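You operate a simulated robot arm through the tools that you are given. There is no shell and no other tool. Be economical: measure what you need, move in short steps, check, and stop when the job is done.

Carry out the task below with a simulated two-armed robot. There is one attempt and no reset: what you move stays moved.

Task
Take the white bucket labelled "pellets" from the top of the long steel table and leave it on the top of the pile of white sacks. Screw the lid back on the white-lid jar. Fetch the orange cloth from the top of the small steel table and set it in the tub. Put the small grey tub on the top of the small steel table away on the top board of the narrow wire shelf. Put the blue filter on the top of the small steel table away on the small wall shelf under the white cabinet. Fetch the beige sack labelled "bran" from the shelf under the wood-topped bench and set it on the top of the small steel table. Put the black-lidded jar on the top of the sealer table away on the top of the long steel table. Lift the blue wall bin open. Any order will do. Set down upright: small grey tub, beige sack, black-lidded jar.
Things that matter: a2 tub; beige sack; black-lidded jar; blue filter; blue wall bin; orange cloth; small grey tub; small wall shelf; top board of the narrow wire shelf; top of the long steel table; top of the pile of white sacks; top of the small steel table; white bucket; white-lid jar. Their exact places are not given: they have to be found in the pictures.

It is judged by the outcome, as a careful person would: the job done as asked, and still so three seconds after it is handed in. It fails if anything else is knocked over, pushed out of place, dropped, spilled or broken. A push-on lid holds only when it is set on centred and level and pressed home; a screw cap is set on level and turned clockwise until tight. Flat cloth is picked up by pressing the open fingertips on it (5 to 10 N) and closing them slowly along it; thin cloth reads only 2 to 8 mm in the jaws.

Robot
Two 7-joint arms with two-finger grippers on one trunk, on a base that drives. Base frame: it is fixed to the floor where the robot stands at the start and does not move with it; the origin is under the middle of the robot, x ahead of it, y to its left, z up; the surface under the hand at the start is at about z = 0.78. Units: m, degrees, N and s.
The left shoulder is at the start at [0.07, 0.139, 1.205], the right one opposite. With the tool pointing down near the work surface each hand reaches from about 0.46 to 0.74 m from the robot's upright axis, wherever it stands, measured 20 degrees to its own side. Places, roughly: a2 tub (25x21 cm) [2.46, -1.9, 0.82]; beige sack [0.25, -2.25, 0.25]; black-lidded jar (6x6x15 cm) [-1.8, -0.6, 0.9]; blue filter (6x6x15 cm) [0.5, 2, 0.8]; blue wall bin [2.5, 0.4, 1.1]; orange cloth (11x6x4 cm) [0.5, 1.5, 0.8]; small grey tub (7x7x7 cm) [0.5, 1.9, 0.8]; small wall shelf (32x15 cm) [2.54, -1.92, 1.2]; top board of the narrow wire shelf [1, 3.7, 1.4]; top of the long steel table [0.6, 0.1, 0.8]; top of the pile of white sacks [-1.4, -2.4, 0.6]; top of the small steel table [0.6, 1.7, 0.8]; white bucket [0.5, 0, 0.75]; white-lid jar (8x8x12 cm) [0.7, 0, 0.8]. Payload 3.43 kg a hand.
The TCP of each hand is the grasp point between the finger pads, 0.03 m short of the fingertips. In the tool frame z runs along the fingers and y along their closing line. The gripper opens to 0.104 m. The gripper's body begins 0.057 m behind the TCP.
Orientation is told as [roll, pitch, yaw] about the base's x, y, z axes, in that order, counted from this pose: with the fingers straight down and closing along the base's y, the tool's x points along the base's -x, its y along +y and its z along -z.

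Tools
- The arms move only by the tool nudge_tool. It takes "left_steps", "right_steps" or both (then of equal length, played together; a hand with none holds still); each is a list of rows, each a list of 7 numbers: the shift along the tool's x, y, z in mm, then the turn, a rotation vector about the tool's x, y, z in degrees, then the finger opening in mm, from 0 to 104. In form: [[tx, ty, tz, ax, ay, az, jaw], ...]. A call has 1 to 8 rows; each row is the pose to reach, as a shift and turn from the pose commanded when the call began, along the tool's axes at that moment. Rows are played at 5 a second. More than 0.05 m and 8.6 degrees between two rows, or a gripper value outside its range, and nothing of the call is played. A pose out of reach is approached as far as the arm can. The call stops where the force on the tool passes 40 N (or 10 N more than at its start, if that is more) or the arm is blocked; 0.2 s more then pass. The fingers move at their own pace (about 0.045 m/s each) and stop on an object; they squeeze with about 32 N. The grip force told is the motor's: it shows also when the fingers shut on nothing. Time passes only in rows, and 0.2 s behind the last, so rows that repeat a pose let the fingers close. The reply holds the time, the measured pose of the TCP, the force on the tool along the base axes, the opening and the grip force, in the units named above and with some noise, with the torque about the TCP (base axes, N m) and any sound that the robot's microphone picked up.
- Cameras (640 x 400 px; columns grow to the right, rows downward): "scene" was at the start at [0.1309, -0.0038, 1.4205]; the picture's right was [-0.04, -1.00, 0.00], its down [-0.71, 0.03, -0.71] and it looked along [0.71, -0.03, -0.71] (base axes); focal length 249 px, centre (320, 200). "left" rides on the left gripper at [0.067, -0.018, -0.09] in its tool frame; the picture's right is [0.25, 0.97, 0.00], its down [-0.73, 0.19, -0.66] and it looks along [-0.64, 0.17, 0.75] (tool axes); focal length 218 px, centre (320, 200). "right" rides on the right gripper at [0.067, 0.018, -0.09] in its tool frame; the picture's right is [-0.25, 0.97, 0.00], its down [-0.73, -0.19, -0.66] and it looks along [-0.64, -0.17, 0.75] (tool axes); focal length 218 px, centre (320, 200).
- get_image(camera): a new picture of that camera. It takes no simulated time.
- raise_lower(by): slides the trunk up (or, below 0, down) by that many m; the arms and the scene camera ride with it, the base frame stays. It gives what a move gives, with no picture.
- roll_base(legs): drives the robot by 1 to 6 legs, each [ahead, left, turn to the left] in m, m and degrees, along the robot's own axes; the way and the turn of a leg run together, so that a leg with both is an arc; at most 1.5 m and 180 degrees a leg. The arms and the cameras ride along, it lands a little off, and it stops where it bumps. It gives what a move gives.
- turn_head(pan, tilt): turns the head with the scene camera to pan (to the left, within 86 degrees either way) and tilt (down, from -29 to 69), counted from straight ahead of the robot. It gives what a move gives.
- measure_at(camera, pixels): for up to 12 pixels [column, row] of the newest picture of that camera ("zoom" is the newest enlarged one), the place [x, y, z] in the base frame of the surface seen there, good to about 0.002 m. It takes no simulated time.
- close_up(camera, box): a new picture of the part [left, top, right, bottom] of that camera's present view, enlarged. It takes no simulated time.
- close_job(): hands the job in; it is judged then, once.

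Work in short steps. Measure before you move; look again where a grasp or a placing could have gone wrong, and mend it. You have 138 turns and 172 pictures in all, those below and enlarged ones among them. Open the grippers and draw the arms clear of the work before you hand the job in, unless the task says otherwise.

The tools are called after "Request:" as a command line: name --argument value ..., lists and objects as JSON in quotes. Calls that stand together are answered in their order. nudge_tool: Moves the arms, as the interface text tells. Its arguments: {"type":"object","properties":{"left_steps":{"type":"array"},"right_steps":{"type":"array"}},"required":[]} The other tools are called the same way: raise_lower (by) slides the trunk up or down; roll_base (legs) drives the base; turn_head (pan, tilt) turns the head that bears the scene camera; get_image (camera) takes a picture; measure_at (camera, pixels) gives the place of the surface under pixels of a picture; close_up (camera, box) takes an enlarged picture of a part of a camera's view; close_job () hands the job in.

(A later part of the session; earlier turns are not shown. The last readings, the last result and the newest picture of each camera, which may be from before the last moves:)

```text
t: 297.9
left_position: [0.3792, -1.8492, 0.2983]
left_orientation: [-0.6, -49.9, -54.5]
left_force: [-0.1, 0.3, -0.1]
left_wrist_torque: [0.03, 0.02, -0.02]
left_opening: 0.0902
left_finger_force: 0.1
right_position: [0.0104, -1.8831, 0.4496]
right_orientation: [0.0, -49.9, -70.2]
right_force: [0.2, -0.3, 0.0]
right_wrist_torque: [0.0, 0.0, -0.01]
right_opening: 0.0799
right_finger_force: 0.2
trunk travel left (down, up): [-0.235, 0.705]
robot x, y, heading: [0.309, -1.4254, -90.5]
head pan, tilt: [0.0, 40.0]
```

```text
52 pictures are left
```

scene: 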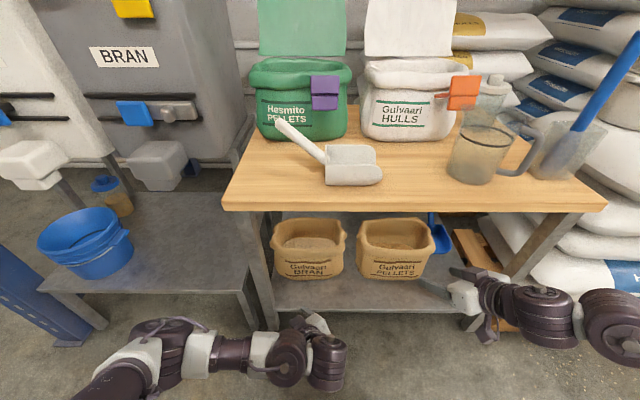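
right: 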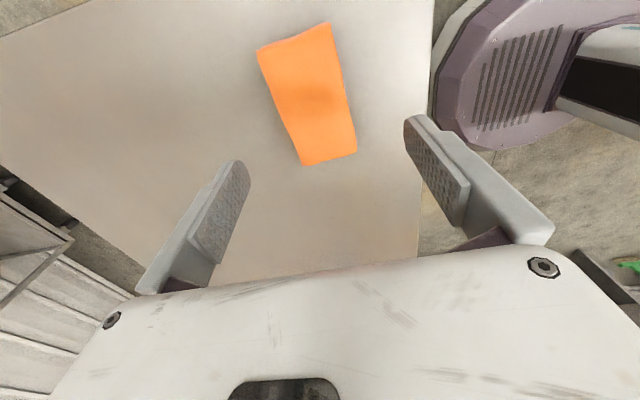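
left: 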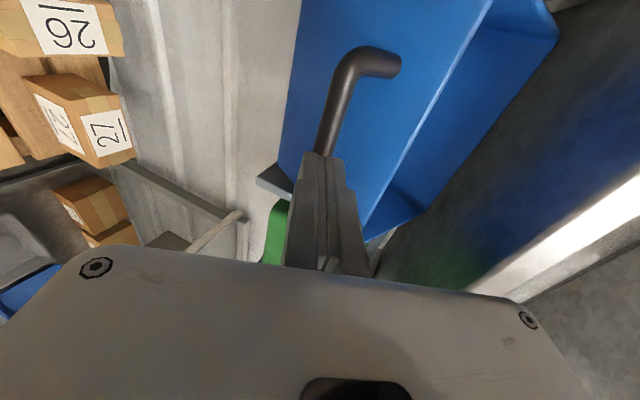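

Left was too near the trunk to rise; move it forward and up, and the right to its pre-grasp beside the sack's right wall.

Request:
nudge_tool --left_steps '[[-25, -19, 14, 0, 0, 0, 90], [-50, -39, 29, 0, 0, 0, 90], [-75, -58, 43, 0, 0, 0, 90], [-111, -71, 49, 0, 0, 0, 90], [-147, -84, 56, 0, 0, 0, 90], [-183, -96, 62, 0, 0, 0, 90]]' --right_steps '[[-15, 21, 32, 0, 0, 0, 80], [-30, 42, 64, 0, 0, 0, 80], [-45, 63, 96, 0, 0, 0, 80], [-60, 84, 128, 0, 0, 0, 80], [-75, 105, 160, 0, 0, 0, 80], [-90, 125, 193, 0, 0, 0, 80]]'

Request:
get_image --camera "scene"

Request:
get_image --camera "left"

Request:
get_image --camera "right"

```text
t: 299.3
left_position: [0.3965, -2.0467, 0.391]
left_orientation: [-0.5, -49.9, -54.5]
left_force: [1.2, -0.7, -0.2]
left_wrist_torque: [0.01, 0.02, 0.02]
left_opening: 0.09
left_finger_force: 0.0
right_position: [0.2019, -2.0361, 0.3966]
right_orientation: [0.0, -49.8, -70.0]
right_force: [-0.4, 0.2, -0.2]
right_wrist_torque: [-0.01, 0.0, 0.01]
right_opening: 0.0798
right_finger_force: 0.1
trunk travel left (down, up): [-0.235, 0.705]
robot x, y, heading: [0.3028, -1.4253, -90.4]
head pan, tilt: [0.0, 40.0]
```

```text
51 pictures are left
```

scene: 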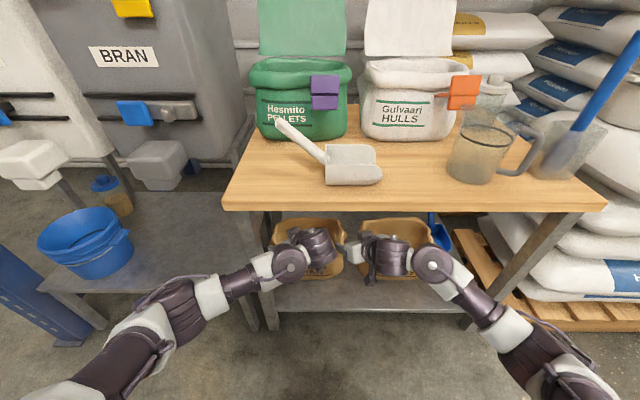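

```text
50 pictures are left
```

left: 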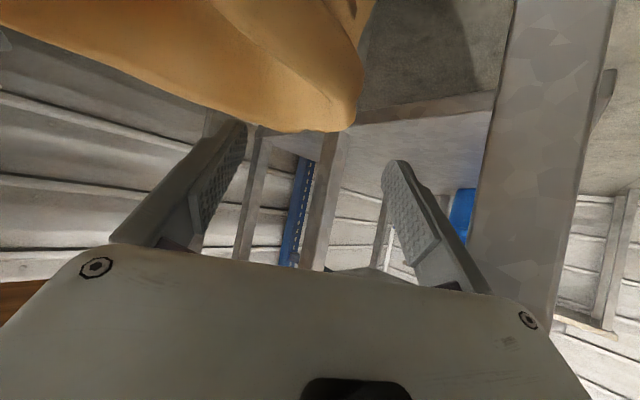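

```text
49 pictures are left
```

right: 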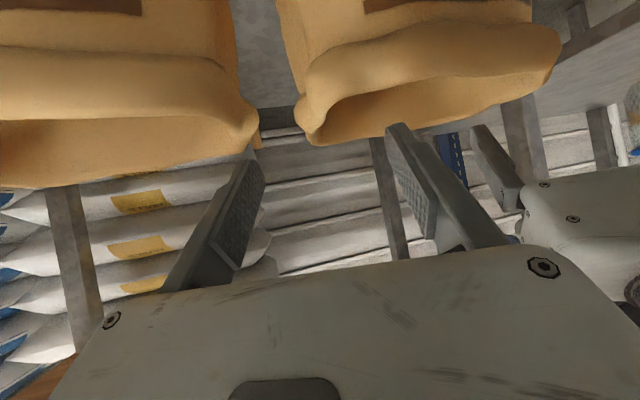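

The walls lie between each hand's fingers (left at (350,110), right at (310,110) in their views). Advance 118 mm along the fingers.

Request:
nudge_tool --left_steps '[[0, 0, 30, 0, 0, 0, 90], [0, 0, 60, 0, 0, 0, 90], [0, 0, 90, 0, 0, 0, 90], [0, 0, 118, 0, 0, 0, 90]]' --right_steps '[[0, 0, 30, 0, 0, 0, 80], [0, 0, 60, 0, 0, 0, 80], [0, 0, 90, 0, 0, 0, 80], [-2, -3, 118, 0, 0, 0, 80]]'

Request:
get_image --camera "left"

Request:
get_image --camera "right"

```text
t: 300.3
left_position: [0.4425, -2.1129, 0.3228]
left_orientation: [-0.7, -50.0, -54.3]
left_force: [0.4, 1.1, 1.0]
left_wrist_torque: [0.01, 0.03, -0.01]
left_opening: 0.0899
left_finger_force: 0.0
right_position: [0.2316, -2.1236, 0.3409]
right_orientation: [1.1, -52.1, -70.9]
right_force: [1.0, -2.2, 16.5]
right_wrist_torque: [0.35, -0.78, -0.06]
right_opening: 0.0781
right_finger_force: 0.0
trunk travel left (down, up): [-0.235, 0.705]
robot x, y, heading: [0.3065, -1.4254, -90.4]
head pan, tilt: [0.0, 40.0]
stopped in row 4 (right hand): the force on the tool passed its limit at 48 N (the readings are from after the stop); the commanded pose is now the measured one
```

```text
48 pictures are left
```

left: 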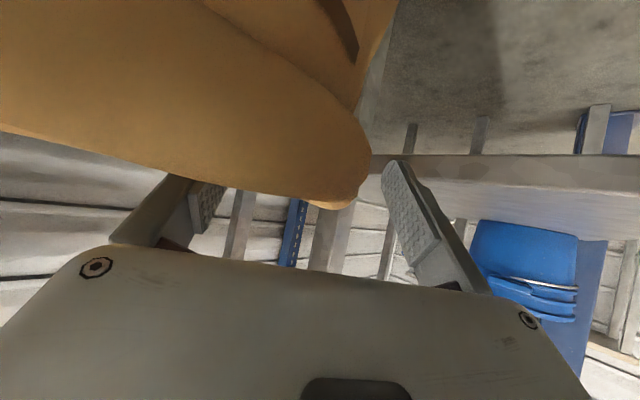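

```text
47 pictures are left
```

right: 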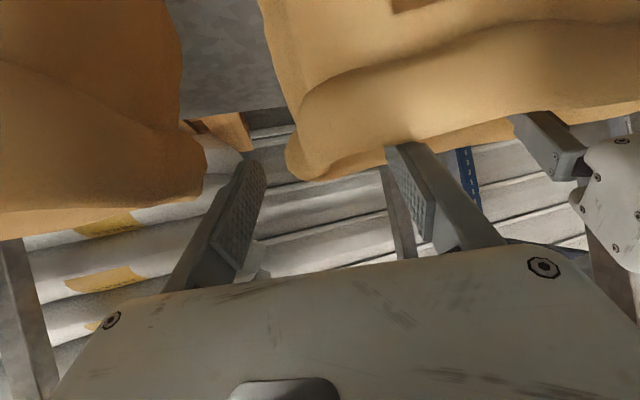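

Request:
measure_at --camera "right" --pixels '[[396, 150], [440, 140], [375, 160], [350, 165], [300, 165], [290, 150], [250, 170], [480, 125], [410, 130]]'

Request:
measure_at --camera "left" --pixels '[[330, 195], [360, 150], [345, 205], [200, 200], [260, 190], [395, 170], [300, 185]]'

```text
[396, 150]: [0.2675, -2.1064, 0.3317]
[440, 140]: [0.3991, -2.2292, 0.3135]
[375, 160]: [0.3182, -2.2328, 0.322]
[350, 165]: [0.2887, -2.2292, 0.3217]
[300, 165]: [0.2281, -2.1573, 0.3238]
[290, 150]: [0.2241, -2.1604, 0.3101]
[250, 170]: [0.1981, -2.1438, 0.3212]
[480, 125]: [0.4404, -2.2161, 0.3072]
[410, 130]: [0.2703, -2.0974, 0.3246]
```

```text
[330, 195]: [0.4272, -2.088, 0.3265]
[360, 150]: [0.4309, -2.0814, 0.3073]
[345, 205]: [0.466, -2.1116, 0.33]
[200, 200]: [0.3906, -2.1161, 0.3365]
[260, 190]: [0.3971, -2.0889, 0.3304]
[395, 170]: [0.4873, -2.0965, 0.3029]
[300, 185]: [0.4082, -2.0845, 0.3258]
```

The right inner fingertip rests on the thick front-corner roll (0.27,−2.10). Lift it, move 35 mm deeper, and lower; the left also 25 mm deeper.

Request:
nudge_tool --left_steps '[[-4, -3, 7, 0, 0, 0, 90], [-8, -7, 14, 0, 0, 0, 90], [-12, -10, 20, 0, 0, 0, 90], [-12, -10, 20, 0, 0, 0, 90]]' --right_steps '[[-23, 0, -19, 0, 0, 0, 80], [-44, -12, 6, 0, 0, 0, 80], [-25, -12, 22, 0, 0, 0, 80], [-6, -12, 38, 0, 0, 0, 80]]'

Request:
get_image --camera "right"

```text
t: 301.3
left_position: [0.4485, -2.1388, 0.3195]
left_orientation: [-0.7, -50.0, -54.4]
left_force: [0.6, 0.5, -0.5]
left_wrist_torque: [-0.01, 0.0, -0.02]
left_opening: 0.0913
left_finger_force: 0.7
right_position: [0.2319, -2.1577, 0.3159]
right_orientation: [0.7, -51.5, -70.5]
right_force: [1.1, -1.3, 3.5]
right_wrist_torque: [0.12, -0.11, -0.03]
right_opening: 0.0801
right_finger_force: 0.1
trunk travel left (down, up): [-0.235, 0.705]
robot x, y, heading: [0.3047, -1.4219, -90.2]
head pan, tilt: [0.0, 40.0]
```

```text
46 pictures are left
```

right: 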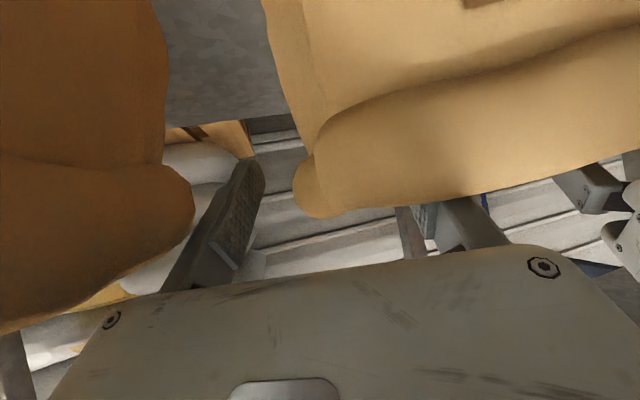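

Now both inner fingers are inside. Close both hands.

Request:
nudge_tool --left_steps '[[0, 0, 0, 0, 0, 0, 60], [0, 0, 0, 0, 0, 0, 30], [0, 0, 0, 0, 0, 0, 5], [0, 0, 0, 0, 0, 0, 5], [0, 0, 0, 0, 0, 0, 5]]' --right_steps '[[0, 0, 0, 0, 0, 0, 60], [0, 0, 0, 0, 0, 0, 30], [0, 0, 0, 0, 0, 0, 5], [0, 0, 0, 0, 0, 0, 5], [0, 0, 0, 0, 0, 0, 5]]'

Request:
get_image --camera "scene"

```text
t: 302.5
left_position: [0.4507, -2.1392, 0.3183]
left_orientation: [-0.2, -49.9, -54.5]
left_force: [20.5, 21.2, 4.3]
left_wrist_torque: [-0.04, 0.55, -2.2]
left_opening: 0.0596
left_finger_force: 32.3
right_position: [0.2255, -2.1576, 0.3149]
right_orientation: [0.6, -51.4, -71.4]
right_force: [-23.7, -18.8, -0.5]
right_wrist_torque: [0.73, 0.54, -2.01]
right_opening: 0.0368
right_finger_force: 32.5
trunk travel left (down, up): [-0.235, 0.705]
robot x, y, heading: [0.3052, -1.4254, -90.5]
head pan, tilt: [0.0, 40.0]
```

```text
45 pictures are left
```

scene: 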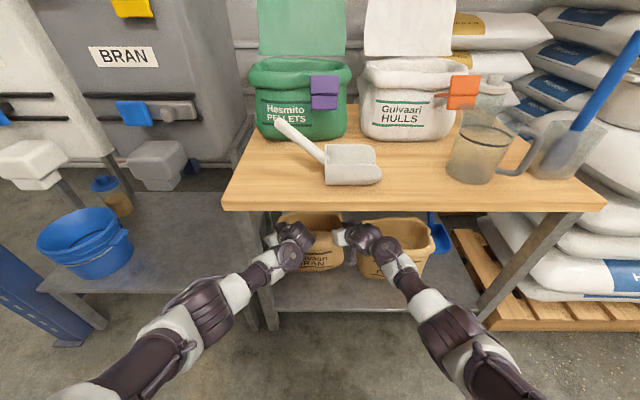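

Both walls gripped. Relax the mutual squeeze slightly and lift 35 mm.

Request:
nudge_tool --left_steps '[[0, 3, 0, 0, 0, 0, 5], [-8, 3, -6, 0, 0, 0, 5], [-15, 3, -13, 0, 0, 0, 5], [-27, 3, -23, 0, 0, 0, 5], [-27, 3, -23, 0, 0, 0, 5]]' --right_steps '[[0, -3, 0, 0, 0, 0, 5], [-8, -3, -6, 0, 0, 0, 5], [-15, -3, -13, 0, 0, 0, 5], [-27, -3, -22, 0, 0, 0, 5], [-27, -3, -22, 0, 0, 0, 5]]'

Request:
close_up --camera "scene" --box '[230, 180, 460, 330]'

```text
t: 303.7
left_position: [0.4513, -2.1351, 0.353]
left_orientation: [-0.5, -49.9, -54.5]
left_force: [13.0, 18.5, 0.3]
left_wrist_torque: [-0.07, 0.69, -2.07]
left_opening: 0.0523
left_finger_force: 32.3
right_position: [0.2266, -2.1594, 0.3493]
right_orientation: [0.8, -51.3, -70.9]
right_force: [-13.4, -18.0, -8.8]
right_wrist_torque: [0.32, 0.4, -1.7]
right_opening: 0.0288
right_finger_force: 31.8
trunk travel left (down, up): [-0.235, 0.705]
robot x, y, heading: [0.3052, -1.4265, -90.1]
head pan, tilt: [0.0, 40.0]
```

```text
2.67 times, centred on (345, 255) of scene
```

zoom: 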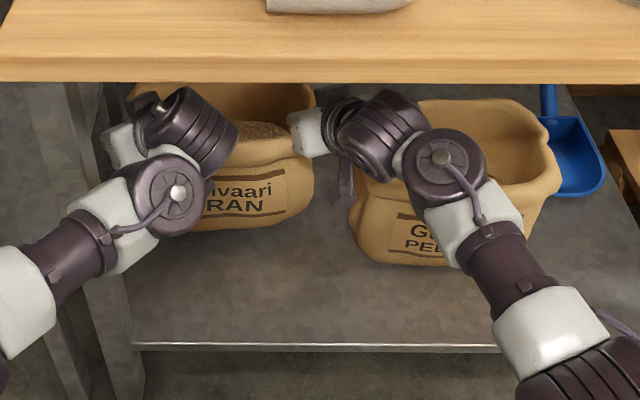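

Request:
measure_at --camera "zoom" --pixels '[[250, 222], [290, 215], [210, 225], [250, 180], [300, 165], [240, 240], [310, 200], [270, 130]]'

```text
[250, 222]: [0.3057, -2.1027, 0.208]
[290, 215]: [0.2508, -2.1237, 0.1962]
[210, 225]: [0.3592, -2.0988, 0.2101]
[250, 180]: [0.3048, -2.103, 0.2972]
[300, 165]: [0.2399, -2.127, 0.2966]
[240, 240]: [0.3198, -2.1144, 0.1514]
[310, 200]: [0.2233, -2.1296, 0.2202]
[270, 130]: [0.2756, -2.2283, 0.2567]
```

The sack is off the shelf (bottom z≈0.20), held by both. Lift 25 mm more and check the grip is stable.

Request:
nudge_tool --left_steps '[[-6, 0, -5, 0, 0, 0, 5], [-12, 0, -10, 0, 0, 0, 5], [-19, 0, -16, 0, 0, 0, 5], [-19, 0, -16, 0, 0, 0, 5]]' --right_steps '[[-6, 0, -5, 0, 0, 0, 5], [-12, 0, -10, 0, 0, 0, 5], [-19, 0, -16, 0, 0, 0, 5], [-19, 0, -16, 0, 0, 0, 5]]'

Request:
roll_base --legs '[[-0.1, 0, 0]]'

Request:
get_image --camera "scene"

```text
t: 304.7
left_position: [0.4529, -2.1368, 0.3772]
left_orientation: [-0.4, -49.9, -54.5]
left_force: [15.5, 20.1, -1.4]
left_wrist_torque: [0.17, 0.4, -2.46]
left_opening: 0.0516
left_finger_force: 32.5
right_position: [0.2271, -2.1587, 0.3738]
right_orientation: [0.8, -51.4, -70.9]
right_force: [-14.9, -19.7, -5.9]
right_wrist_torque: [0.13, 0.34, -1.68]
right_opening: 0.0279
right_finger_force: 32.0
trunk travel left (down, up): [-0.235, 0.705]
robot x, y, heading: [0.3063, -1.4273, -90.3]
head pan, tilt: [0.0, 40.0]
```

```text
t: 305.8
left_position: [0.4388, -2.0689, 0.3807]
left_orientation: [-0.4, -50.2, -56.5]
left_force: [-1.4, 17.2, 0.3]
left_wrist_torque: [0.02, 0.82, -2.44]
left_opening: 0.0483
left_finger_force: 32.1
right_position: [0.213, -2.0887, 0.3717]
right_orientation: [0.6, -50.9, -72.5]
right_force: [1.6, -17.4, -8.0]
right_wrist_torque: [0.37, 0.27, -1.55]
right_opening: 0.0252
right_finger_force: 31.8
trunk travel left (down, up): [-0.235, 0.705]
robot x, y, heading: [0.309, -1.3567, -90.7]
head pan, tilt: [0.0, 40.0]
stopped in leg 1: the force on the tool passed its limit at 92 N (the readings are from after the stop); the commanded pose is now the measured one
```

```text
43 pictures are left
```

scene: 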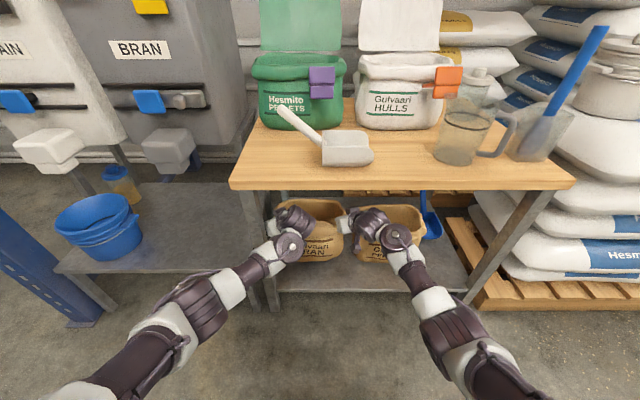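

The sack's left edge caught the bench leg (x 0.46). Ease ahead, raise slightly, shift 4 cm right, then back out a little and check.

Request:
roll_base --legs '[[0.035, 0, 0]]'

Request:
raise_lower --by 0.03

Request:
roll_base --legs '[[0, -0.042, 0]]'

Request:
close_up --camera "scene" --box '[230, 180, 460, 330]'

Request:
measure_at --camera "zoom" --pixels '[[110, 300], [100, 150], [130, 240], [300, 200], [330, 180], [345, 220], [310, 230], [250, 220]]'

```text
t: 306.7
left_position: [0.4404, -2.1048, 0.3795]
left_orientation: [-0.4, -50.2, -56.2]
left_force: [-1.0, 19.3, -1.5]
left_wrist_torque: [0.27, 0.47, -2.76]
left_opening: 0.0479
left_finger_force: 32.4
right_position: [0.2135, -2.1225, 0.371]
right_orientation: [0.7, -51.0, -72.1]
right_force: [0.4, -19.2, -6.3]
right_wrist_torque: [0.14, 0.2, -1.53]
right_opening: 0.0256
right_finger_force: 31.9
trunk travel left (down, up): [-0.235, 0.705]
robot x, y, heading: [0.3077, -1.3907, -90.5]
head pan, tilt: [0.0, 40.0]
```

```text
t: 307.4
left_position: [0.4391, -2.1036, 0.4103]
left_orientation: [-0.2, -50.2, -56.5]
left_force: [-0.7, 18.5, -0.7]
left_wrist_torque: [0.19, 0.54, -2.8]
left_opening: 0.0471
left_finger_force: 32.6
right_position: [0.213, -2.1225, 0.4018]
right_orientation: [0.6, -51.2, -72.3]
right_force: [1.5, -18.8, -6.6]
right_wrist_torque: [0.21, 0.14, -1.47]
right_opening: 0.0242
right_finger_force: 31.6
trunk travel left (down, up): [-0.265, 0.675]
robot x, y, heading: [0.3086, -1.395, -91.0]
head pan, tilt: [0.0, 40.0]
```

```text
t: 308.3
left_position: [0.3963, -2.1043, 0.4109]
left_orientation: [-0.4, -50.2, -56.2]
left_force: [-0.3, 17.3, -1.1]
left_wrist_torque: [0.36, 0.59, -2.48]
left_opening: 0.0468
left_finger_force: 31.7
right_position: [0.1691, -2.1217, 0.4001]
right_orientation: [0.7, -51.0, -72.2]
right_force: [1.0, -17.2, -5.2]
right_wrist_torque: [0.07, 0.17, -1.41]
right_opening: 0.0242
right_finger_force: 32.1
trunk travel left (down, up): [-0.265, 0.675]
robot x, y, heading: [0.2644, -1.3902, -90.9]
head pan, tilt: [0.0, 40.0]
```

```text
2.67 times, centred on (345, 255) of scene
```

zoom: 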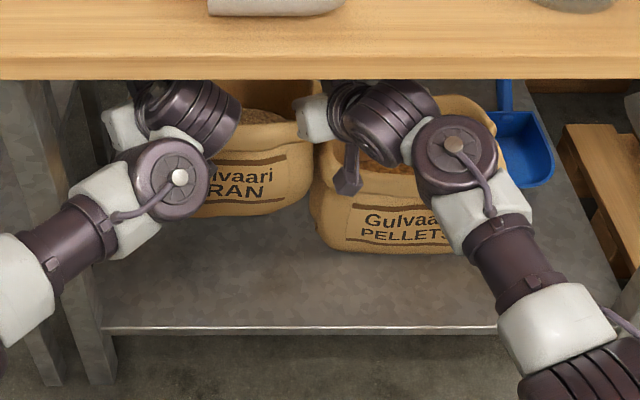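

```text
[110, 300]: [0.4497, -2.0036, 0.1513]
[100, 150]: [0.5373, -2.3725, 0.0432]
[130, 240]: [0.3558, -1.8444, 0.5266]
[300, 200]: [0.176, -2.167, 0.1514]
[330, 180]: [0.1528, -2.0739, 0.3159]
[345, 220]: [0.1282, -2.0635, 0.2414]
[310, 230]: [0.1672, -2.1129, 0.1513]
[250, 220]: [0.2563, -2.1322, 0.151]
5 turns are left
```

Only a few turns are left, so I batch: back out from under the bench, raise the trunk, and drive round to the small table with the sack, then look.

Request:
roll_base --legs '[[-0.18, 0, 0], [-0.18, 0, 0]]'

Request:
raise_lower --by 0.4

Request:
raise_lower --by 0.26

Request:
roll_base --legs '[[0, -0.76, 0], [0, 0, 45], [0, 0, 45.9]]'

Request:
roll_base --legs '[[0, 1.3, 0], [0, 1.29, 0]]'

Request:
turn_head --pan 0 --tilt 50

Request:
get_image --camera "scene"

Request:
measure_at --camera "scene" --pixels '[[320, 250], [320, 270], [320, 290], [320, 310], [320, 230], [300, 280], [340, 280], [320, 200], [280, 260], [360, 260], [250, 200], [200, 200]]'

Request:
turn_head --pan 60 --tilt 15

Request:
close_up --camera "scene" --box '[180, 60, 480, 260]'

Request:
measure_at --camera "scene" --pixels '[[320, 100], [320, 120], [320, 140], [320, 160], [320, 180], [300, 110], [340, 110], [360, 110], [280, 110], [260, 110], [380, 110], [240, 110]]'

```text
t: 310.9
left_position: [0.4059, -1.7406, 0.4121]
left_orientation: [-0.5, -50.2, -55.8]
left_force: [-0.7, 16.8, -1.2]
left_wrist_torque: [0.13, 0.69, -2.5]
left_opening: 0.0462
left_finger_force: 31.9
right_position: [0.1815, -1.7613, 0.4016]
right_orientation: [0.6, -51.0, -71.7]
right_force: [0.1, -18.2, -7.0]
right_wrist_torque: [0.27, 0.15, -1.4]
right_opening: 0.0233
right_finger_force: 32.4
trunk travel left (down, up): [-0.265, 0.675]
robot x, y, heading: [0.2696, -1.0289, -90.3]
head pan, tilt: [0.0, 40.0]
```

```text
t: 314.8
left_position: [0.4065, -1.7418, 0.811]
left_orientation: [-0.4, -50.3, -55.8]
left_force: [-0.5, 16.6, -0.7]
left_wrist_torque: [-0.11, 0.69, -2.38]
left_opening: 0.0455
left_finger_force: 31.6
right_position: [0.1788, -1.7614, 0.8019]
right_orientation: [0.6, -51.0, -71.8]
right_force: [-0.4, -16.4, -6.8]
right_wrist_torque: [0.56, 0.08, -1.32]
right_opening: 0.023
right_finger_force: 31.9
trunk travel left (down, up): [-0.665, 0.275]
robot x, y, heading: [0.2689, -1.0307, -90.6]
head pan, tilt: [0.0, 40.0]
```

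```text
t: 317.4
left_position: [0.4068, -1.7409, 1.0708]
left_orientation: [-0.4, -50.3, -55.9]
left_force: [-0.4, 18.0, -0.1]
left_wrist_torque: [0.21, 0.68, -2.52]
left_opening: 0.0455
left_finger_force: 32.0
right_position: [0.1794, -1.7609, 1.0609]
right_orientation: [0.6, -51.1, -71.8]
right_force: [-1.4, -16.9, -7.2]
right_wrist_torque: [0.24, 0.08, -1.41]
right_opening: 0.0232
right_finger_force: 32.2
trunk travel left (down, up): [-0.925, 0.015]
robot x, y, heading: [0.2654, -1.0259, -90.5]
head pan, tilt: [0.0, 40.0]
```

```text
t: 325.7
left_position: [0.2161, -0.8738, 1.0708]
left_orientation: [-0.5, -50.3, 35.3]
left_force: [-17.3, 0.3, -2.4]
left_wrist_torque: [-0.64, -0.06, -2.33]
left_opening: 0.0446
left_finger_force: 32.3
right_position: [0.24, -1.1001, 1.0613]
right_orientation: [0.7, -51.0, 19.2]
right_force: [17.4, -0.9, -5.5]
right_wrist_torque: [0.06, 0.45, -1.51]
right_opening: 0.0228
right_finger_force: 32.5
trunk travel left (down, up): [-0.925, 0.015]
robot x, y, heading: [-0.4955, -1.0219, 0.8]
head pan, tilt: [0.0, 40.0]
```

```text
t: 338.4
left_position: [0.136, 1.7434, 1.0714]
left_orientation: [-0.3, -50.4, 36.3]
left_force: [-17.5, 1.0, -2.1]
left_wrist_torque: [-0.69, 0.07, -2.4]
left_opening: 0.0441
left_finger_force: 31.6
right_position: [0.1652, 1.5156, 1.0612]
right_orientation: [0.7, -50.9, 20.3]
right_force: [15.9, -0.6, -6.3]
right_wrist_torque: [-0.01, 0.32, -1.36]
right_opening: 0.0218
right_finger_force: 31.6
trunk travel left (down, up): [-0.925, 0.015]
robot x, y, heading: [-0.5714, 1.5785, 1.8]
head pan, tilt: [0.0, 40.0]
```

```text
t: 339.1
left_position: [0.135, 1.7419, 1.0702]
left_orientation: [-0.1, -50.2, 36.1]
left_force: [-19.9, -0.7, -1.5]
left_wrist_torque: [-0.9, 0.19, -3.2]
left_opening: 0.044
left_finger_force: 32.0
right_position: [0.1651, 1.5151, 1.0604]
right_orientation: [0.7, -51.0, 20.2]
right_force: [20.5, 1.4, -6.9]
right_wrist_torque: [-0.03, 0.19, -1.35]
right_opening: 0.0219
right_finger_force: 32.0
trunk travel left (down, up): [-0.925, 0.015]
robot x, y, heading: [-0.5733, 1.5775, 2.1]
head pan, tilt: [0.0, 50.0]
```

```text
41 pictures are left
```

scene: 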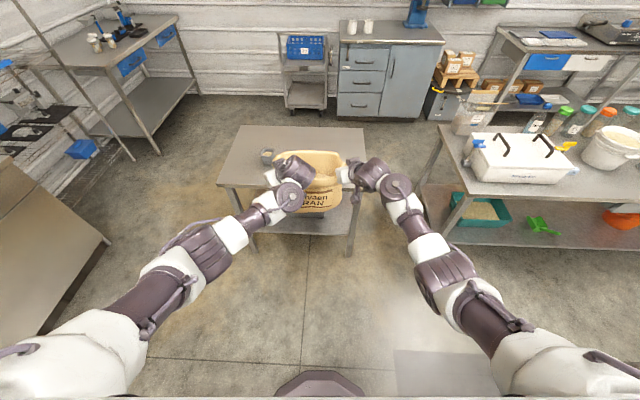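

```text
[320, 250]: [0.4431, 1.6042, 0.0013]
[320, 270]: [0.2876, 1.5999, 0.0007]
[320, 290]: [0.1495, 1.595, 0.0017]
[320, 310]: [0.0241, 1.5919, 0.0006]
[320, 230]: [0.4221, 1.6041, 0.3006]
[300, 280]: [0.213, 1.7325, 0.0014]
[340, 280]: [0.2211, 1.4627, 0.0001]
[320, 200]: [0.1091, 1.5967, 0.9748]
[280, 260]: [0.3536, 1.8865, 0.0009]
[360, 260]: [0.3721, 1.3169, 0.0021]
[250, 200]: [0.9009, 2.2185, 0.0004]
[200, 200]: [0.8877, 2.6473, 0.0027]
```

```text
t: 340.4
left_position: [0.1357, 1.7425, 1.0701]
left_orientation: [-0.3, -50.1, 36.3]
left_force: [-18.3, -2.1, -1.0]
left_wrist_torque: [-0.69, 0.61, -2.73]
left_opening: 0.0442
left_finger_force: 31.8
right_position: [0.1652, 1.5165, 1.061]
right_orientation: [0.7, -51.0, 20.3]
right_force: [18.0, 1.3, -6.6]
right_wrist_torque: [0.08, -0.18, -1.45]
right_opening: 0.0217
right_finger_force: 32.4
trunk travel left (down, up): [-0.925, 0.015]
robot x, y, heading: [-0.5739, 1.5775, 1.7]
head pan, tilt: [60.0, 15.0]
```

```text
2.00 times, centred on (330, 160) of scene
```

zoom: 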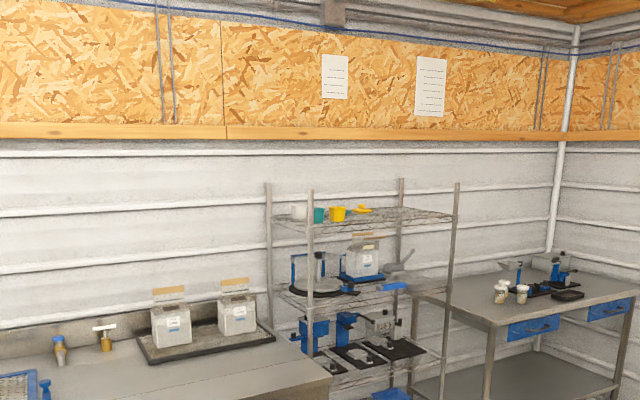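

```text
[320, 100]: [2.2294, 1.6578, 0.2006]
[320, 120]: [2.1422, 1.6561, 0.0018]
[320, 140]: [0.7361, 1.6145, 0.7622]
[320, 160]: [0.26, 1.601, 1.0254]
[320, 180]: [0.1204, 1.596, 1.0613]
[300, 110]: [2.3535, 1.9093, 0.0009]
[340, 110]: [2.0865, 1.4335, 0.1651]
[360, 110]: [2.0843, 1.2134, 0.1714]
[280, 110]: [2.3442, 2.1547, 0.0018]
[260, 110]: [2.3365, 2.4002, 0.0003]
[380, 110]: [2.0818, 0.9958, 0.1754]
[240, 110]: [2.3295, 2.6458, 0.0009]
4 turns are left
```

Sack is held; robot at (−0.574,1.578). In one batch: measure the wire shelf, drive to the table, lower the sack to contact, release, retract, and take the stance for the grey tub.

Request:
measure_at --camera "zoom" --pixels '[[410, 215], [430, 214], [380, 218], [360, 222], [345, 226], [313, 232], [451, 216], [400, 208], [338, 212], [362, 209], [318, 214], [299, 211]]'

Request:
roll_base --legs '[[0.41, -0.03, -1.8]]'

Request:
raise_lower --by -0.09

Request:
nudge_tool --left_steps '[[6, 0, 5, 0, 0, 0, 5], [12, 0, 10, 0, 0, 0, 5], [18, 0, 15, 0, 0, 0, 5], [25, 0, 21, 0, 0, 0, 5], [31, 0, 26, 0, 0, 0, 5], [35, 0, 30, 0, 0, 0, 5], [40, 0, 33, 0, 0, 0, 5], [44, 0, 37, 0, 0, 0, 5]]' --right_steps '[[6, 0, 5, 0, 0, 0, 5], [12, 0, 10, 0, 0, 0, 5], [18, 0, 15, 0, 0, 0, 5], [25, 0, 21, 0, 0, 0, 5], [31, 0, 26, 0, 0, 0, 5], [35, 0, 30, 0, 0, 0, 5], [40, 0, 33, 0, 0, 0, 5], [44, 0, 37, 0, 0, 0, 5]]'

Request:
nudge_tool --left_steps '[[0, 0, 0, 0, 0, 0, 60], [0, 0, 0, 0, 0, 0, 85], [0, 0, 0, 0, 0, 0, 85], [-23, 0, -19, 0, 0, 0, 85], [-46, 0, -38, 0, 0, 0, 85], [-69, 0, -58, 0, 0, 0, 85], [-92, 0, -77, 0, 0, 0, 85]]' --right_steps '[[0, 0, 0, 0, 0, 0, 45], [0, 0, 0, 0, 0, 0, 75], [0, 0, 0, 0, 0, 0, 75], [-23, 0, -19, 0, 0, 0, 75], [-46, 0, -38, 0, 0, 0, 75], [-69, 0, -58, 0, 0, 0, 75], [-92, 0, -77, 0, 0, 0, 75]]'

Request:
get_image --camera "right"

Request:
nudge_tool --left_steps '[[20, 21, -24, 0, 0, 0, 90], [40, 42, -47, 0, 0, 0, 100], [60, 64, -71, 0, 0, 0, 104], [79, 85, -95, 0, 0, 0, 104]]' --right_steps '[[23, 13, -27, 0, 0, 0, 75], [45, 26, -54, 0, 0, 0, 75], [68, 38, -81, 0, 0, 0, 75], [90, 51, -108, 0, 0, 0, 75]]'

Request:
roll_base --legs '[[-0.2, 0, 0], [0, 0.175, 0]]'

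Request:
raise_lower --by -0.14

Request:
nudge_tool --left_steps '[[0, 0, 0, 5.5, 0, 4.6, 104], [0, 0, 0, 11, 0, 9.2, 104], [0, 0, 0, 16.5, 0, 13.8, 104], [0, 0, 0, 22, 0, 18.4, 104], [0, 0, 0, 26.8, 0, 22.4, 104]]'

Request:
roll_base --legs '[[0.2, 0, 0]]'

Request:
turn_head --pan 5 --tilt 45

Request:
get_image --camera "scene"

Request:
get_image --camera "left"

```text
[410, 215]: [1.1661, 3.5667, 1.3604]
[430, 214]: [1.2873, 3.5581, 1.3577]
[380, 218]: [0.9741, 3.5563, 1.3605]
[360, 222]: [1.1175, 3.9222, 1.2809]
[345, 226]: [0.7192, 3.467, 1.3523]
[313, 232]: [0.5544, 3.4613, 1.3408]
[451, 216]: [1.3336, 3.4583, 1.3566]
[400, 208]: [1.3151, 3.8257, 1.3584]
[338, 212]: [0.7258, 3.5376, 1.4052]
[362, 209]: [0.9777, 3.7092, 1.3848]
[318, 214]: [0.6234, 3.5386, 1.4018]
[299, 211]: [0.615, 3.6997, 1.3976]
```

```text
t: 342.9
left_position: [0.5408, 1.7002, 1.0727]
left_orientation: [-0.4, -50.3, 34.8]
left_force: [-14.0, -0.7, -0.8]
left_wrist_torque: [-0.74, 0.41, -2.28]
left_opening: 0.0434
left_finger_force: 32.6
right_position: [0.5628, 1.4753, 1.0615]
right_orientation: [0.5, -50.9, 18.9]
right_force: [14.2, 1.0, -6.7]
right_wrist_torque: [-0.15, -0.04, -1.05]
right_opening: 0.0204
right_finger_force: 32.1
trunk travel left (down, up): [-0.925, 0.015]
robot x, y, heading: [-0.1716, 1.5542, 0.1]
head pan, tilt: [60.0, 15.0]
```

```text
t: 344.2
left_position: [0.542, 1.7002, 0.9812]
left_orientation: [-0.3, -50.1, 34.7]
left_force: [-16.7, -1.5, -2.3]
left_wrist_torque: [-0.66, 0.71, -2.77]
left_opening: 0.0427
left_finger_force: 31.5
right_position: [0.5647, 1.4755, 0.971]
right_orientation: [0.7, -51.0, 18.8]
right_force: [17.0, 1.2, -7.3]
right_wrist_torque: [-0.04, -0.27, -1.01]
right_opening: 0.0199
right_finger_force: 31.8
trunk travel left (down, up): [-0.835, 0.105]
robot x, y, heading: [-0.1726, 1.5552, 0.5]
head pan, tilt: [60.0, 15.0]
```

```text
t: 345.4
left_position: [0.5411, 1.7046, 0.9418]
left_orientation: [-0.2, -50.2, 34.9]
left_force: [-14.9, 3.4, 4.2]
left_wrist_torque: [-0.9, -0.53, -2.2]
left_opening: 0.0419
left_finger_force: 32.1
right_position: [0.57, 1.4775, 0.9474]
right_orientation: [0.7, -53.2, 18.6]
right_force: [6.9, -0.3, 24.1]
right_wrist_torque: [-0.08, 0.38, -1.02]
right_opening: 0.019
right_finger_force: 32.0
trunk travel left (down, up): [-0.835, 0.105]
robot x, y, heading: [-0.1723, 1.553, 0.5]
head pan, tilt: [60.0, 15.0]
stopped in row 6 (right hand): the force on the tool passed its limit at 45 N (the readings are from after the stop); the commanded pose is now the measured one
```

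```text
t: 347.0
left_position: [0.5425, 1.7062, 1.0612]
left_orientation: [-0.3, -50.3, 34.9]
left_force: [-0.9, -0.8, -0.3]
left_wrist_torque: [-0.02, -0.01, 0.02]
left_opening: 0.0852
left_finger_force: 0.1
right_position: [0.5635, 1.4748, 1.0573]
right_orientation: [0.6, -52.1, 18.9]
right_force: [0.6, -0.7, -0.3]
right_wrist_torque: [-0.01, 0.0, -0.01]
right_opening: 0.075
right_finger_force: 0.0
trunk travel left (down, up): [-0.835, 0.105]
robot x, y, heading: [-0.1715, 1.5579, 0.3]
head pan, tilt: [60.0, 15.0]
```

```text
39 pictures are left
```

right: 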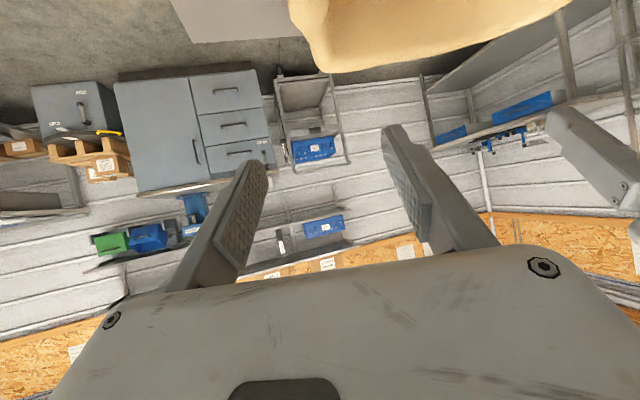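

```text
t: 348.0
left_position: [0.3897, 1.7042, 1.0641]
left_orientation: [-0.5, -50.5, 35.1]
left_force: [-0.7, 0.3, -0.5]
left_wrist_torque: [-0.06, 0.0, 0.0]
left_opening: 0.1043
left_finger_force: 0.1
right_position: [0.411, 1.4746, 1.0577]
right_orientation: [0.1, -52.2, 19.2]
right_force: [-1.3, 0.0, -0.5]
right_wrist_torque: [-0.02, 0.0, -0.03]
right_opening: 0.0748
right_finger_force: 0.1
trunk travel left (down, up): [-0.835, 0.105]
robot x, y, heading: [-0.1693, 1.5552, 0.2]
head pan, tilt: [60.0, 15.0]
```

```text
t: 350.7
left_position: [0.1976, 1.8725, 1.0646]
left_orientation: [-0.3, -50.5, 34.5]
left_force: [0.8, -0.4, 0.2]
left_wrist_torque: [0.01, 0.05, 0.02]
left_opening: 0.1041
left_finger_force: 0.1
right_position: [0.2171, 1.6449, 1.0551]
right_orientation: [0.7, -52.1, 18.3]
right_force: [0.9, 0.3, 0.9]
right_wrist_torque: [-0.02, 0.02, -0.02]
right_opening: 0.075
right_finger_force: 0.0
trunk travel left (down, up): [-0.835, 0.105]
robot x, y, heading: [-0.3661, 1.731, -0.3]
head pan, tilt: [60.0, 15.0]
```

```text
t: 352.4
left_position: [0.1968, 1.874, 0.9243]
left_orientation: [-0.3, -50.3, 34.6]
left_force: [-0.1, -0.4, 0.4]
left_wrist_torque: [0.02, 0.01, 0.0]
left_opening: 0.104
left_finger_force: 0.0
right_position: [0.2169, 1.6472, 0.9154]
right_orientation: [0.5, -52.2, 18.5]
right_force: [-0.7, -0.3, -0.5]
right_wrist_torque: [0.02, 0.0, 0.01]
right_opening: 0.0753
right_finger_force: 0.0
trunk travel left (down, up): [-0.695, 0.245]
robot x, y, heading: [-0.363, 1.7315, -0.1]
head pan, tilt: [60.0, 15.0]
```

```text
t: 353.6
left_position: [0.1972, 1.8735, 0.9235]
left_orientation: [0.1, -50.5, -0.6]
left_force: [0.1, -0.8, -0.1]
left_wrist_torque: [0.05, 0.02, -0.01]
left_opening: 0.104
left_finger_force: 0.1
right_position: [0.217, 1.6449, 0.9164]
right_orientation: [0.6, -52.2, 18.4]
right_force: [-0.5, -0.9, 0.0]
right_wrist_torque: [0.01, -0.02, 0.05]
right_opening: 0.0753
right_finger_force: 0.1
trunk travel left (down, up): [-0.695, 0.245]
robot x, y, heading: [-0.3717, 1.7319, -0.3]
head pan, tilt: [60.0, 15.0]
```

```text
t: 355.2
left_position: [0.4002, 1.8738, 0.9223]
left_orientation: [0.0, -50.4, -0.5]
left_force: [-0.3, -0.3, 0.0]
left_wrist_torque: [-0.02, 0.0, -0.03]
left_opening: 0.104
left_finger_force: 0.0
right_position: [0.4178, 1.6456, 0.9169]
right_orientation: [0.5, -52.1, 18.6]
right_force: [0.0, -0.6, -0.8]
right_wrist_torque: [0.0, 0.0, 0.01]
right_opening: 0.0751
right_finger_force: 0.0
trunk travel left (down, up): [-0.695, 0.245]
robot x, y, heading: [-0.1675, 1.7292, -0.1]
head pan, tilt: [60.0, 15.0]
```

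```text
t: 356.4
left_position: [0.3988, 1.8731, 0.922]
left_orientation: [0.0, -50.4, -0.5]
left_force: [0.0, 1.1, 0.1]
left_wrist_torque: [-0.04, 0.02, -0.01]
left_opening: 0.1041
left_finger_force: 0.1
right_position: [0.4206, 1.6467, 0.9159]
right_orientation: [0.5, -52.2, 18.5]
right_force: [-0.1, 0.2, -0.5]
right_wrist_torque: [-0.02, -0.03, -0.03]
right_opening: 0.0747
right_finger_force: 0.0
trunk travel left (down, up): [-0.695, 0.245]
robot x, y, heading: [-0.1628, 1.7286, 0.1]
head pan, tilt: [5.0, 45.0]
```

```text
38 pictures are left
```

scene: 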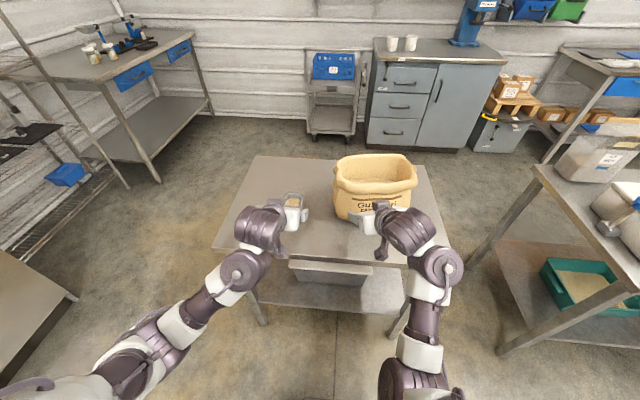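

```text
37 pictures are left
3 turns are left
```

left: 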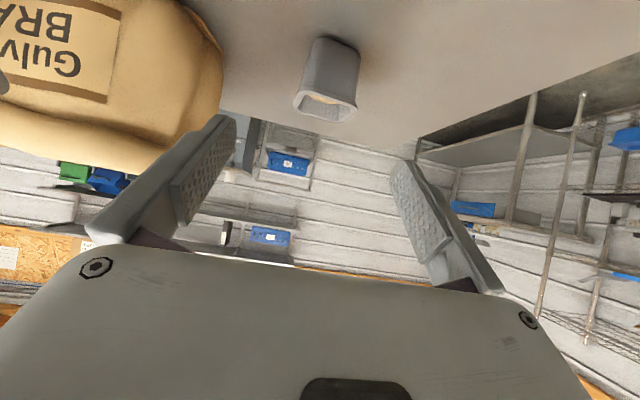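

The sack stands upright on the small table. Next batch: grip the grey tub (centre ≈(0.546,1.884)), lift it level, retract, and drive to the narrow wire shelf facing +y.

Request:
nudge_tool --left_steps '[[0, 3, 40, 0, 0, 0, 104], [0, 6, 80, 0, 0, 0, 104], [0, 9, 120, 0, 0, 0, 104], [-1, 12, 155, 0, 0, 0, 104], [-1, 12, 186, 0, 0, 0, 104], [-1, 12, 186, 0, 0, 0, 70], [-1, 12, 186, 0, 0, 0, 40], [-1, 12, 186, 0, 0, 0, 40]]'

Request:
get_image --camera "left"

Request:
nudge_tool --left_steps '[[0, 0, 0, 0, 0, 0, 40], [-18, 0, -15, 0, 0, 0, 40], [-46, 0, -38, 0, 0, 0, 40], [-77, 0, -64, 0, 0, 0, 40], [-100, 0, -83, 0, 0, 0, 40], [-123, 0, -102, 0, 0, 0, 40]]'

Request:
get_image --camera "left"

Request:
roll_base --legs '[[-0.3, 0, 0]]'

Request:
raise_lower --by 0.24

Request:
nudge_tool --left_steps '[[-17, 0, -28, 0, 0, 0, 40], [-34, 0, -57, 0, 0, 0, 40], [-51, 0, -86, 0, 0, 0, 40], [-68, 0, -114, 0, 0, 0, 40], [-85, 0, -143, 0, 0, 0, 40], [-102, 0, -172, 0, 0, 0, 40], [-119, 0, -200, 0, 0, 0, 40], [-135, 0, -229, 0, 0, 0, 40]]' --right_steps '[[-18, -14, -37, 0, 0, 0, 75], [-37, -28, -74, 0, 0, 0, 75], [-56, -41, -111, 0, 0, 0, 75], [-74, -55, -148, 0, 0, 0, 75], [-93, -69, -185, 0, 0, 0, 75], [-112, -83, -222, 0, 0, 0, 75], [-130, -97, -260, 0, 0, 0, 75], [-149, -110, -297, 0, 0, 0, 75]]'

Request:
roll_base --legs '[[0, 0.93, 0], [1.2, 0, 0], [0.53, 0, 0], [0, 0, 45], [0, 0, 45]]'

Request:
turn_head --pan 10 --tilt 25

Request:
get_image --camera "scene"

Request:
measure_at --camera "scene" --pixels '[[280, 200], [300, 200], [320, 200], [340, 200], [360, 200], [300, 220], [320, 220], [340, 220], [360, 220], [300, 180], [320, 180], [340, 180]]'

Request:
get_image --camera "left"

Request:
measure_at --camera "left" --pixels '[[320, 60], [320, 30], [280, 60], [360, 60], [320, 100], [250, 60], [400, 60], [320, 150]]'

```text
t: 358.2
left_position: [0.544, 1.8788, 0.8032]
left_orientation: [0.0, -50.4, -0.5]
left_force: [0.2, -1.1, 0.5]
left_wrist_torque: [-0.03, -0.04, -0.01]
left_opening: 0.0618
left_finger_force: 24.5
right_position: [0.4193, 1.6454, 0.9157]
right_orientation: [0.6, -52.2, 18.4]
right_force: [0.0, -0.1, -0.2]
right_wrist_torque: [-0.02, 0.01, 0.03]
right_opening: 0.0753
right_finger_force: 0.1
trunk travel left (down, up): [-0.695, 0.245]
robot x, y, heading: [-0.1669, 1.7317, -0.4]
head pan, tilt: [5.0, 45.0]
```

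```text
36 pictures are left
```

left: 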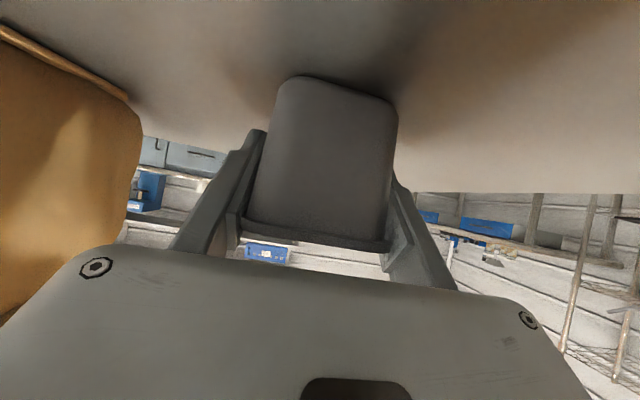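

```text
t: 359.6
left_position: [0.5456, 1.8865, 0.9632]
left_orientation: [0.0, -50.4, -0.7]
left_force: [-0.3, -0.4, -1.2]
left_wrist_torque: [-0.04, -0.03, 0.01]
left_opening: 0.0611
left_finger_force: 32.2
right_position: [0.4191, 1.6459, 0.9165]
right_orientation: [0.5, -52.2, 18.5]
right_force: [0.2, -0.4, -0.9]
right_wrist_torque: [-0.01, -0.01, 0.01]
right_opening: 0.0751
right_finger_force: 0.1
trunk travel left (down, up): [-0.695, 0.245]
robot x, y, heading: [-0.1615, 1.7278, -0.0]
head pan, tilt: [5.0, 45.0]
```

```text
35 pictures are left
```

left: 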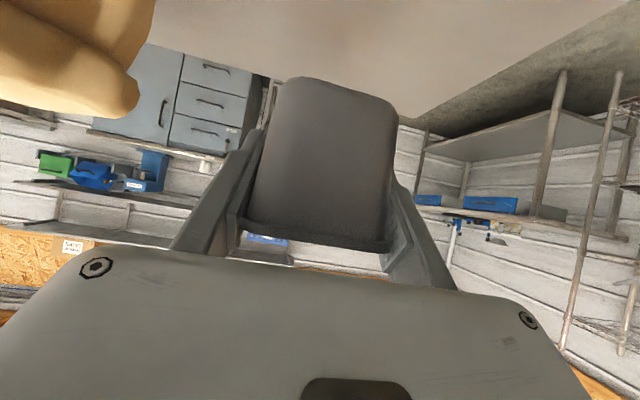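

```text
t: 361.7
left_position: [0.2394, 1.8935, 0.9626]
left_orientation: [0.0, -50.4, 0.2]
left_force: [0.6, 0.3, 0.2]
left_wrist_torque: [-0.01, 0.01, 0.02]
left_opening: 0.0613
left_finger_force: 32.0
right_position: [0.116, 1.6517, 0.9153]
right_orientation: [0.5, -52.2, 19.3]
right_force: [0.7, -0.6, 0.3]
right_wrist_torque: [0.01, 0.0, -0.01]
right_opening: 0.0749
right_finger_force: 0.0
trunk travel left (down, up): [-0.695, 0.245]
robot x, y, heading: [-0.4678, 1.7314, 0.8]
head pan, tilt: [5.0, 45.0]
```

```text
t: 364.2
left_position: [0.239, 1.8939, 1.2024]
left_orientation: [-0.1, -50.5, 0.1]
left_force: [0.7, 0.4, -0.9]
left_wrist_torque: [-0.01, 0.01, -0.04]
left_opening: 0.0611
left_finger_force: 32.3
right_position: [0.1163, 1.6519, 1.1555]
right_orientation: [0.5, -52.1, 19.2]
right_force: [0.1, -0.2, -0.9]
right_wrist_torque: [0.02, 0.01, -0.02]
right_opening: 0.0749
right_finger_force: 0.1
trunk travel left (down, up): [-0.935, 0.005]
robot x, y, heading: [-0.4696, 1.7298, 0.5]
head pan, tilt: [5.0, 45.0]
```

```text
t: 364.7
left_position: [0.2268, 1.8934, 1.2358]
left_orientation: [0.0, -50.4, 0.1]
left_force: [-0.2, 0.0, -0.7]
left_wrist_torque: [0.0, 0.04, 0.04]
left_opening: 0.0613
left_finger_force: 32.2
right_position: [0.1299, 1.5616, 1.1871]
right_orientation: [-13.7, -50.1, 24.7]
right_force: [0.2, 0.4, 0.7]
right_wrist_torque: [0.03, 0.0, 0.03]
right_opening: 0.0749
right_finger_force: 0.0
right hand out of reach, approached as far as the arm can: row 1
trunk travel left (down, up): [-0.935, 0.005]
robot x, y, heading: [-0.4686, 1.7295, 0.7]
head pan, tilt: [5.0, 45.0]
stopped in row 2 (right hand): the arm was blocked; the commanded pose is now the measured one
```

```text
t: 381.0
left_position: [1.4476, 3.4625, 1.2374]
left_orientation: [1.2, -50.8, 58.8]
left_force: [-0.3, -0.1, -1.0]
left_wrist_torque: [0.04, 0.03, 0.01]
left_opening: 0.0611
left_finger_force: 31.9
right_position: [1.6821, 3.2249, 1.188]
right_orientation: [-13.9, -50.0, 86.3]
right_force: [1.0, 0.2, -0.3]
right_wrist_torque: [0.0, -0.03, 0.03]
right_opening: 0.0752
right_finger_force: 0.0
trunk travel left (down, up): [-0.935, 0.005]
robot x, y, heading: [1.2498, 2.7767, 61.8]
head pan, tilt: [5.0, 45.0]
stopped in leg 5: the force on the tool passed its limit at 85 N (the readings are from after the stop); the commanded pose is now the measured one
```

```text
t: 381.9
left_position: [1.4474, 3.4611, 1.2376]
left_orientation: [1.2, -50.8, 58.8]
left_force: [1.3, -0.6, -1.6]
left_wrist_torque: [-0.01, 0.01, 0.02]
left_opening: 0.061
left_finger_force: 32.1
right_position: [1.6826, 3.2242, 1.1873]
right_orientation: [-14.0, -49.9, 86.4]
right_force: [0.2, 0.0, 0.6]
right_wrist_torque: [0.0, -0.04, 0.03]
right_opening: 0.075
right_finger_force: 0.0
trunk travel left (down, up): [-0.935, 0.005]
robot x, y, heading: [1.2488, 2.7746, 62.2]
head pan, tilt: [10.0, 25.0]
```

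```text
34 pictures are left
```

scene: 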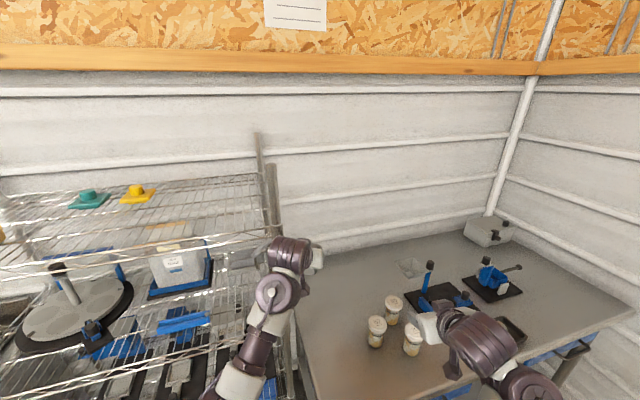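

```text
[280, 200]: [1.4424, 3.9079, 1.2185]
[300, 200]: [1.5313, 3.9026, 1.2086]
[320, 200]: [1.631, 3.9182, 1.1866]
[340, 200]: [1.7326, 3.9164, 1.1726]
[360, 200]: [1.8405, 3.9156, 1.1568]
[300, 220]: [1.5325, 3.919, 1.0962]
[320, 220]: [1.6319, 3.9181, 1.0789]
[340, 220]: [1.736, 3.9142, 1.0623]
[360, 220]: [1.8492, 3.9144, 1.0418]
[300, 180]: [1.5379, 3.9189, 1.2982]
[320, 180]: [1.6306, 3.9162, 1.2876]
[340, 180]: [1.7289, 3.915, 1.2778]
```

```text
33 pictures are left
```

left: 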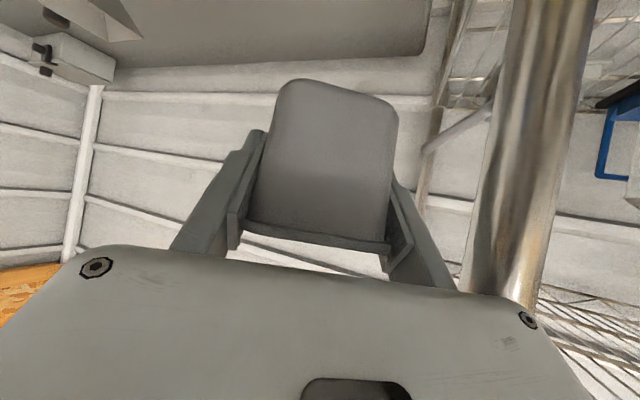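

```text
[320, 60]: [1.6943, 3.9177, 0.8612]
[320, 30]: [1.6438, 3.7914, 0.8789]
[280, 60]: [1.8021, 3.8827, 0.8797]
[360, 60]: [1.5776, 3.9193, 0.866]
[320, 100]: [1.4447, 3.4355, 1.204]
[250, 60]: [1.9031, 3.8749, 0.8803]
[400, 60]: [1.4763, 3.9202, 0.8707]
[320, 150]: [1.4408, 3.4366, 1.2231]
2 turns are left
```

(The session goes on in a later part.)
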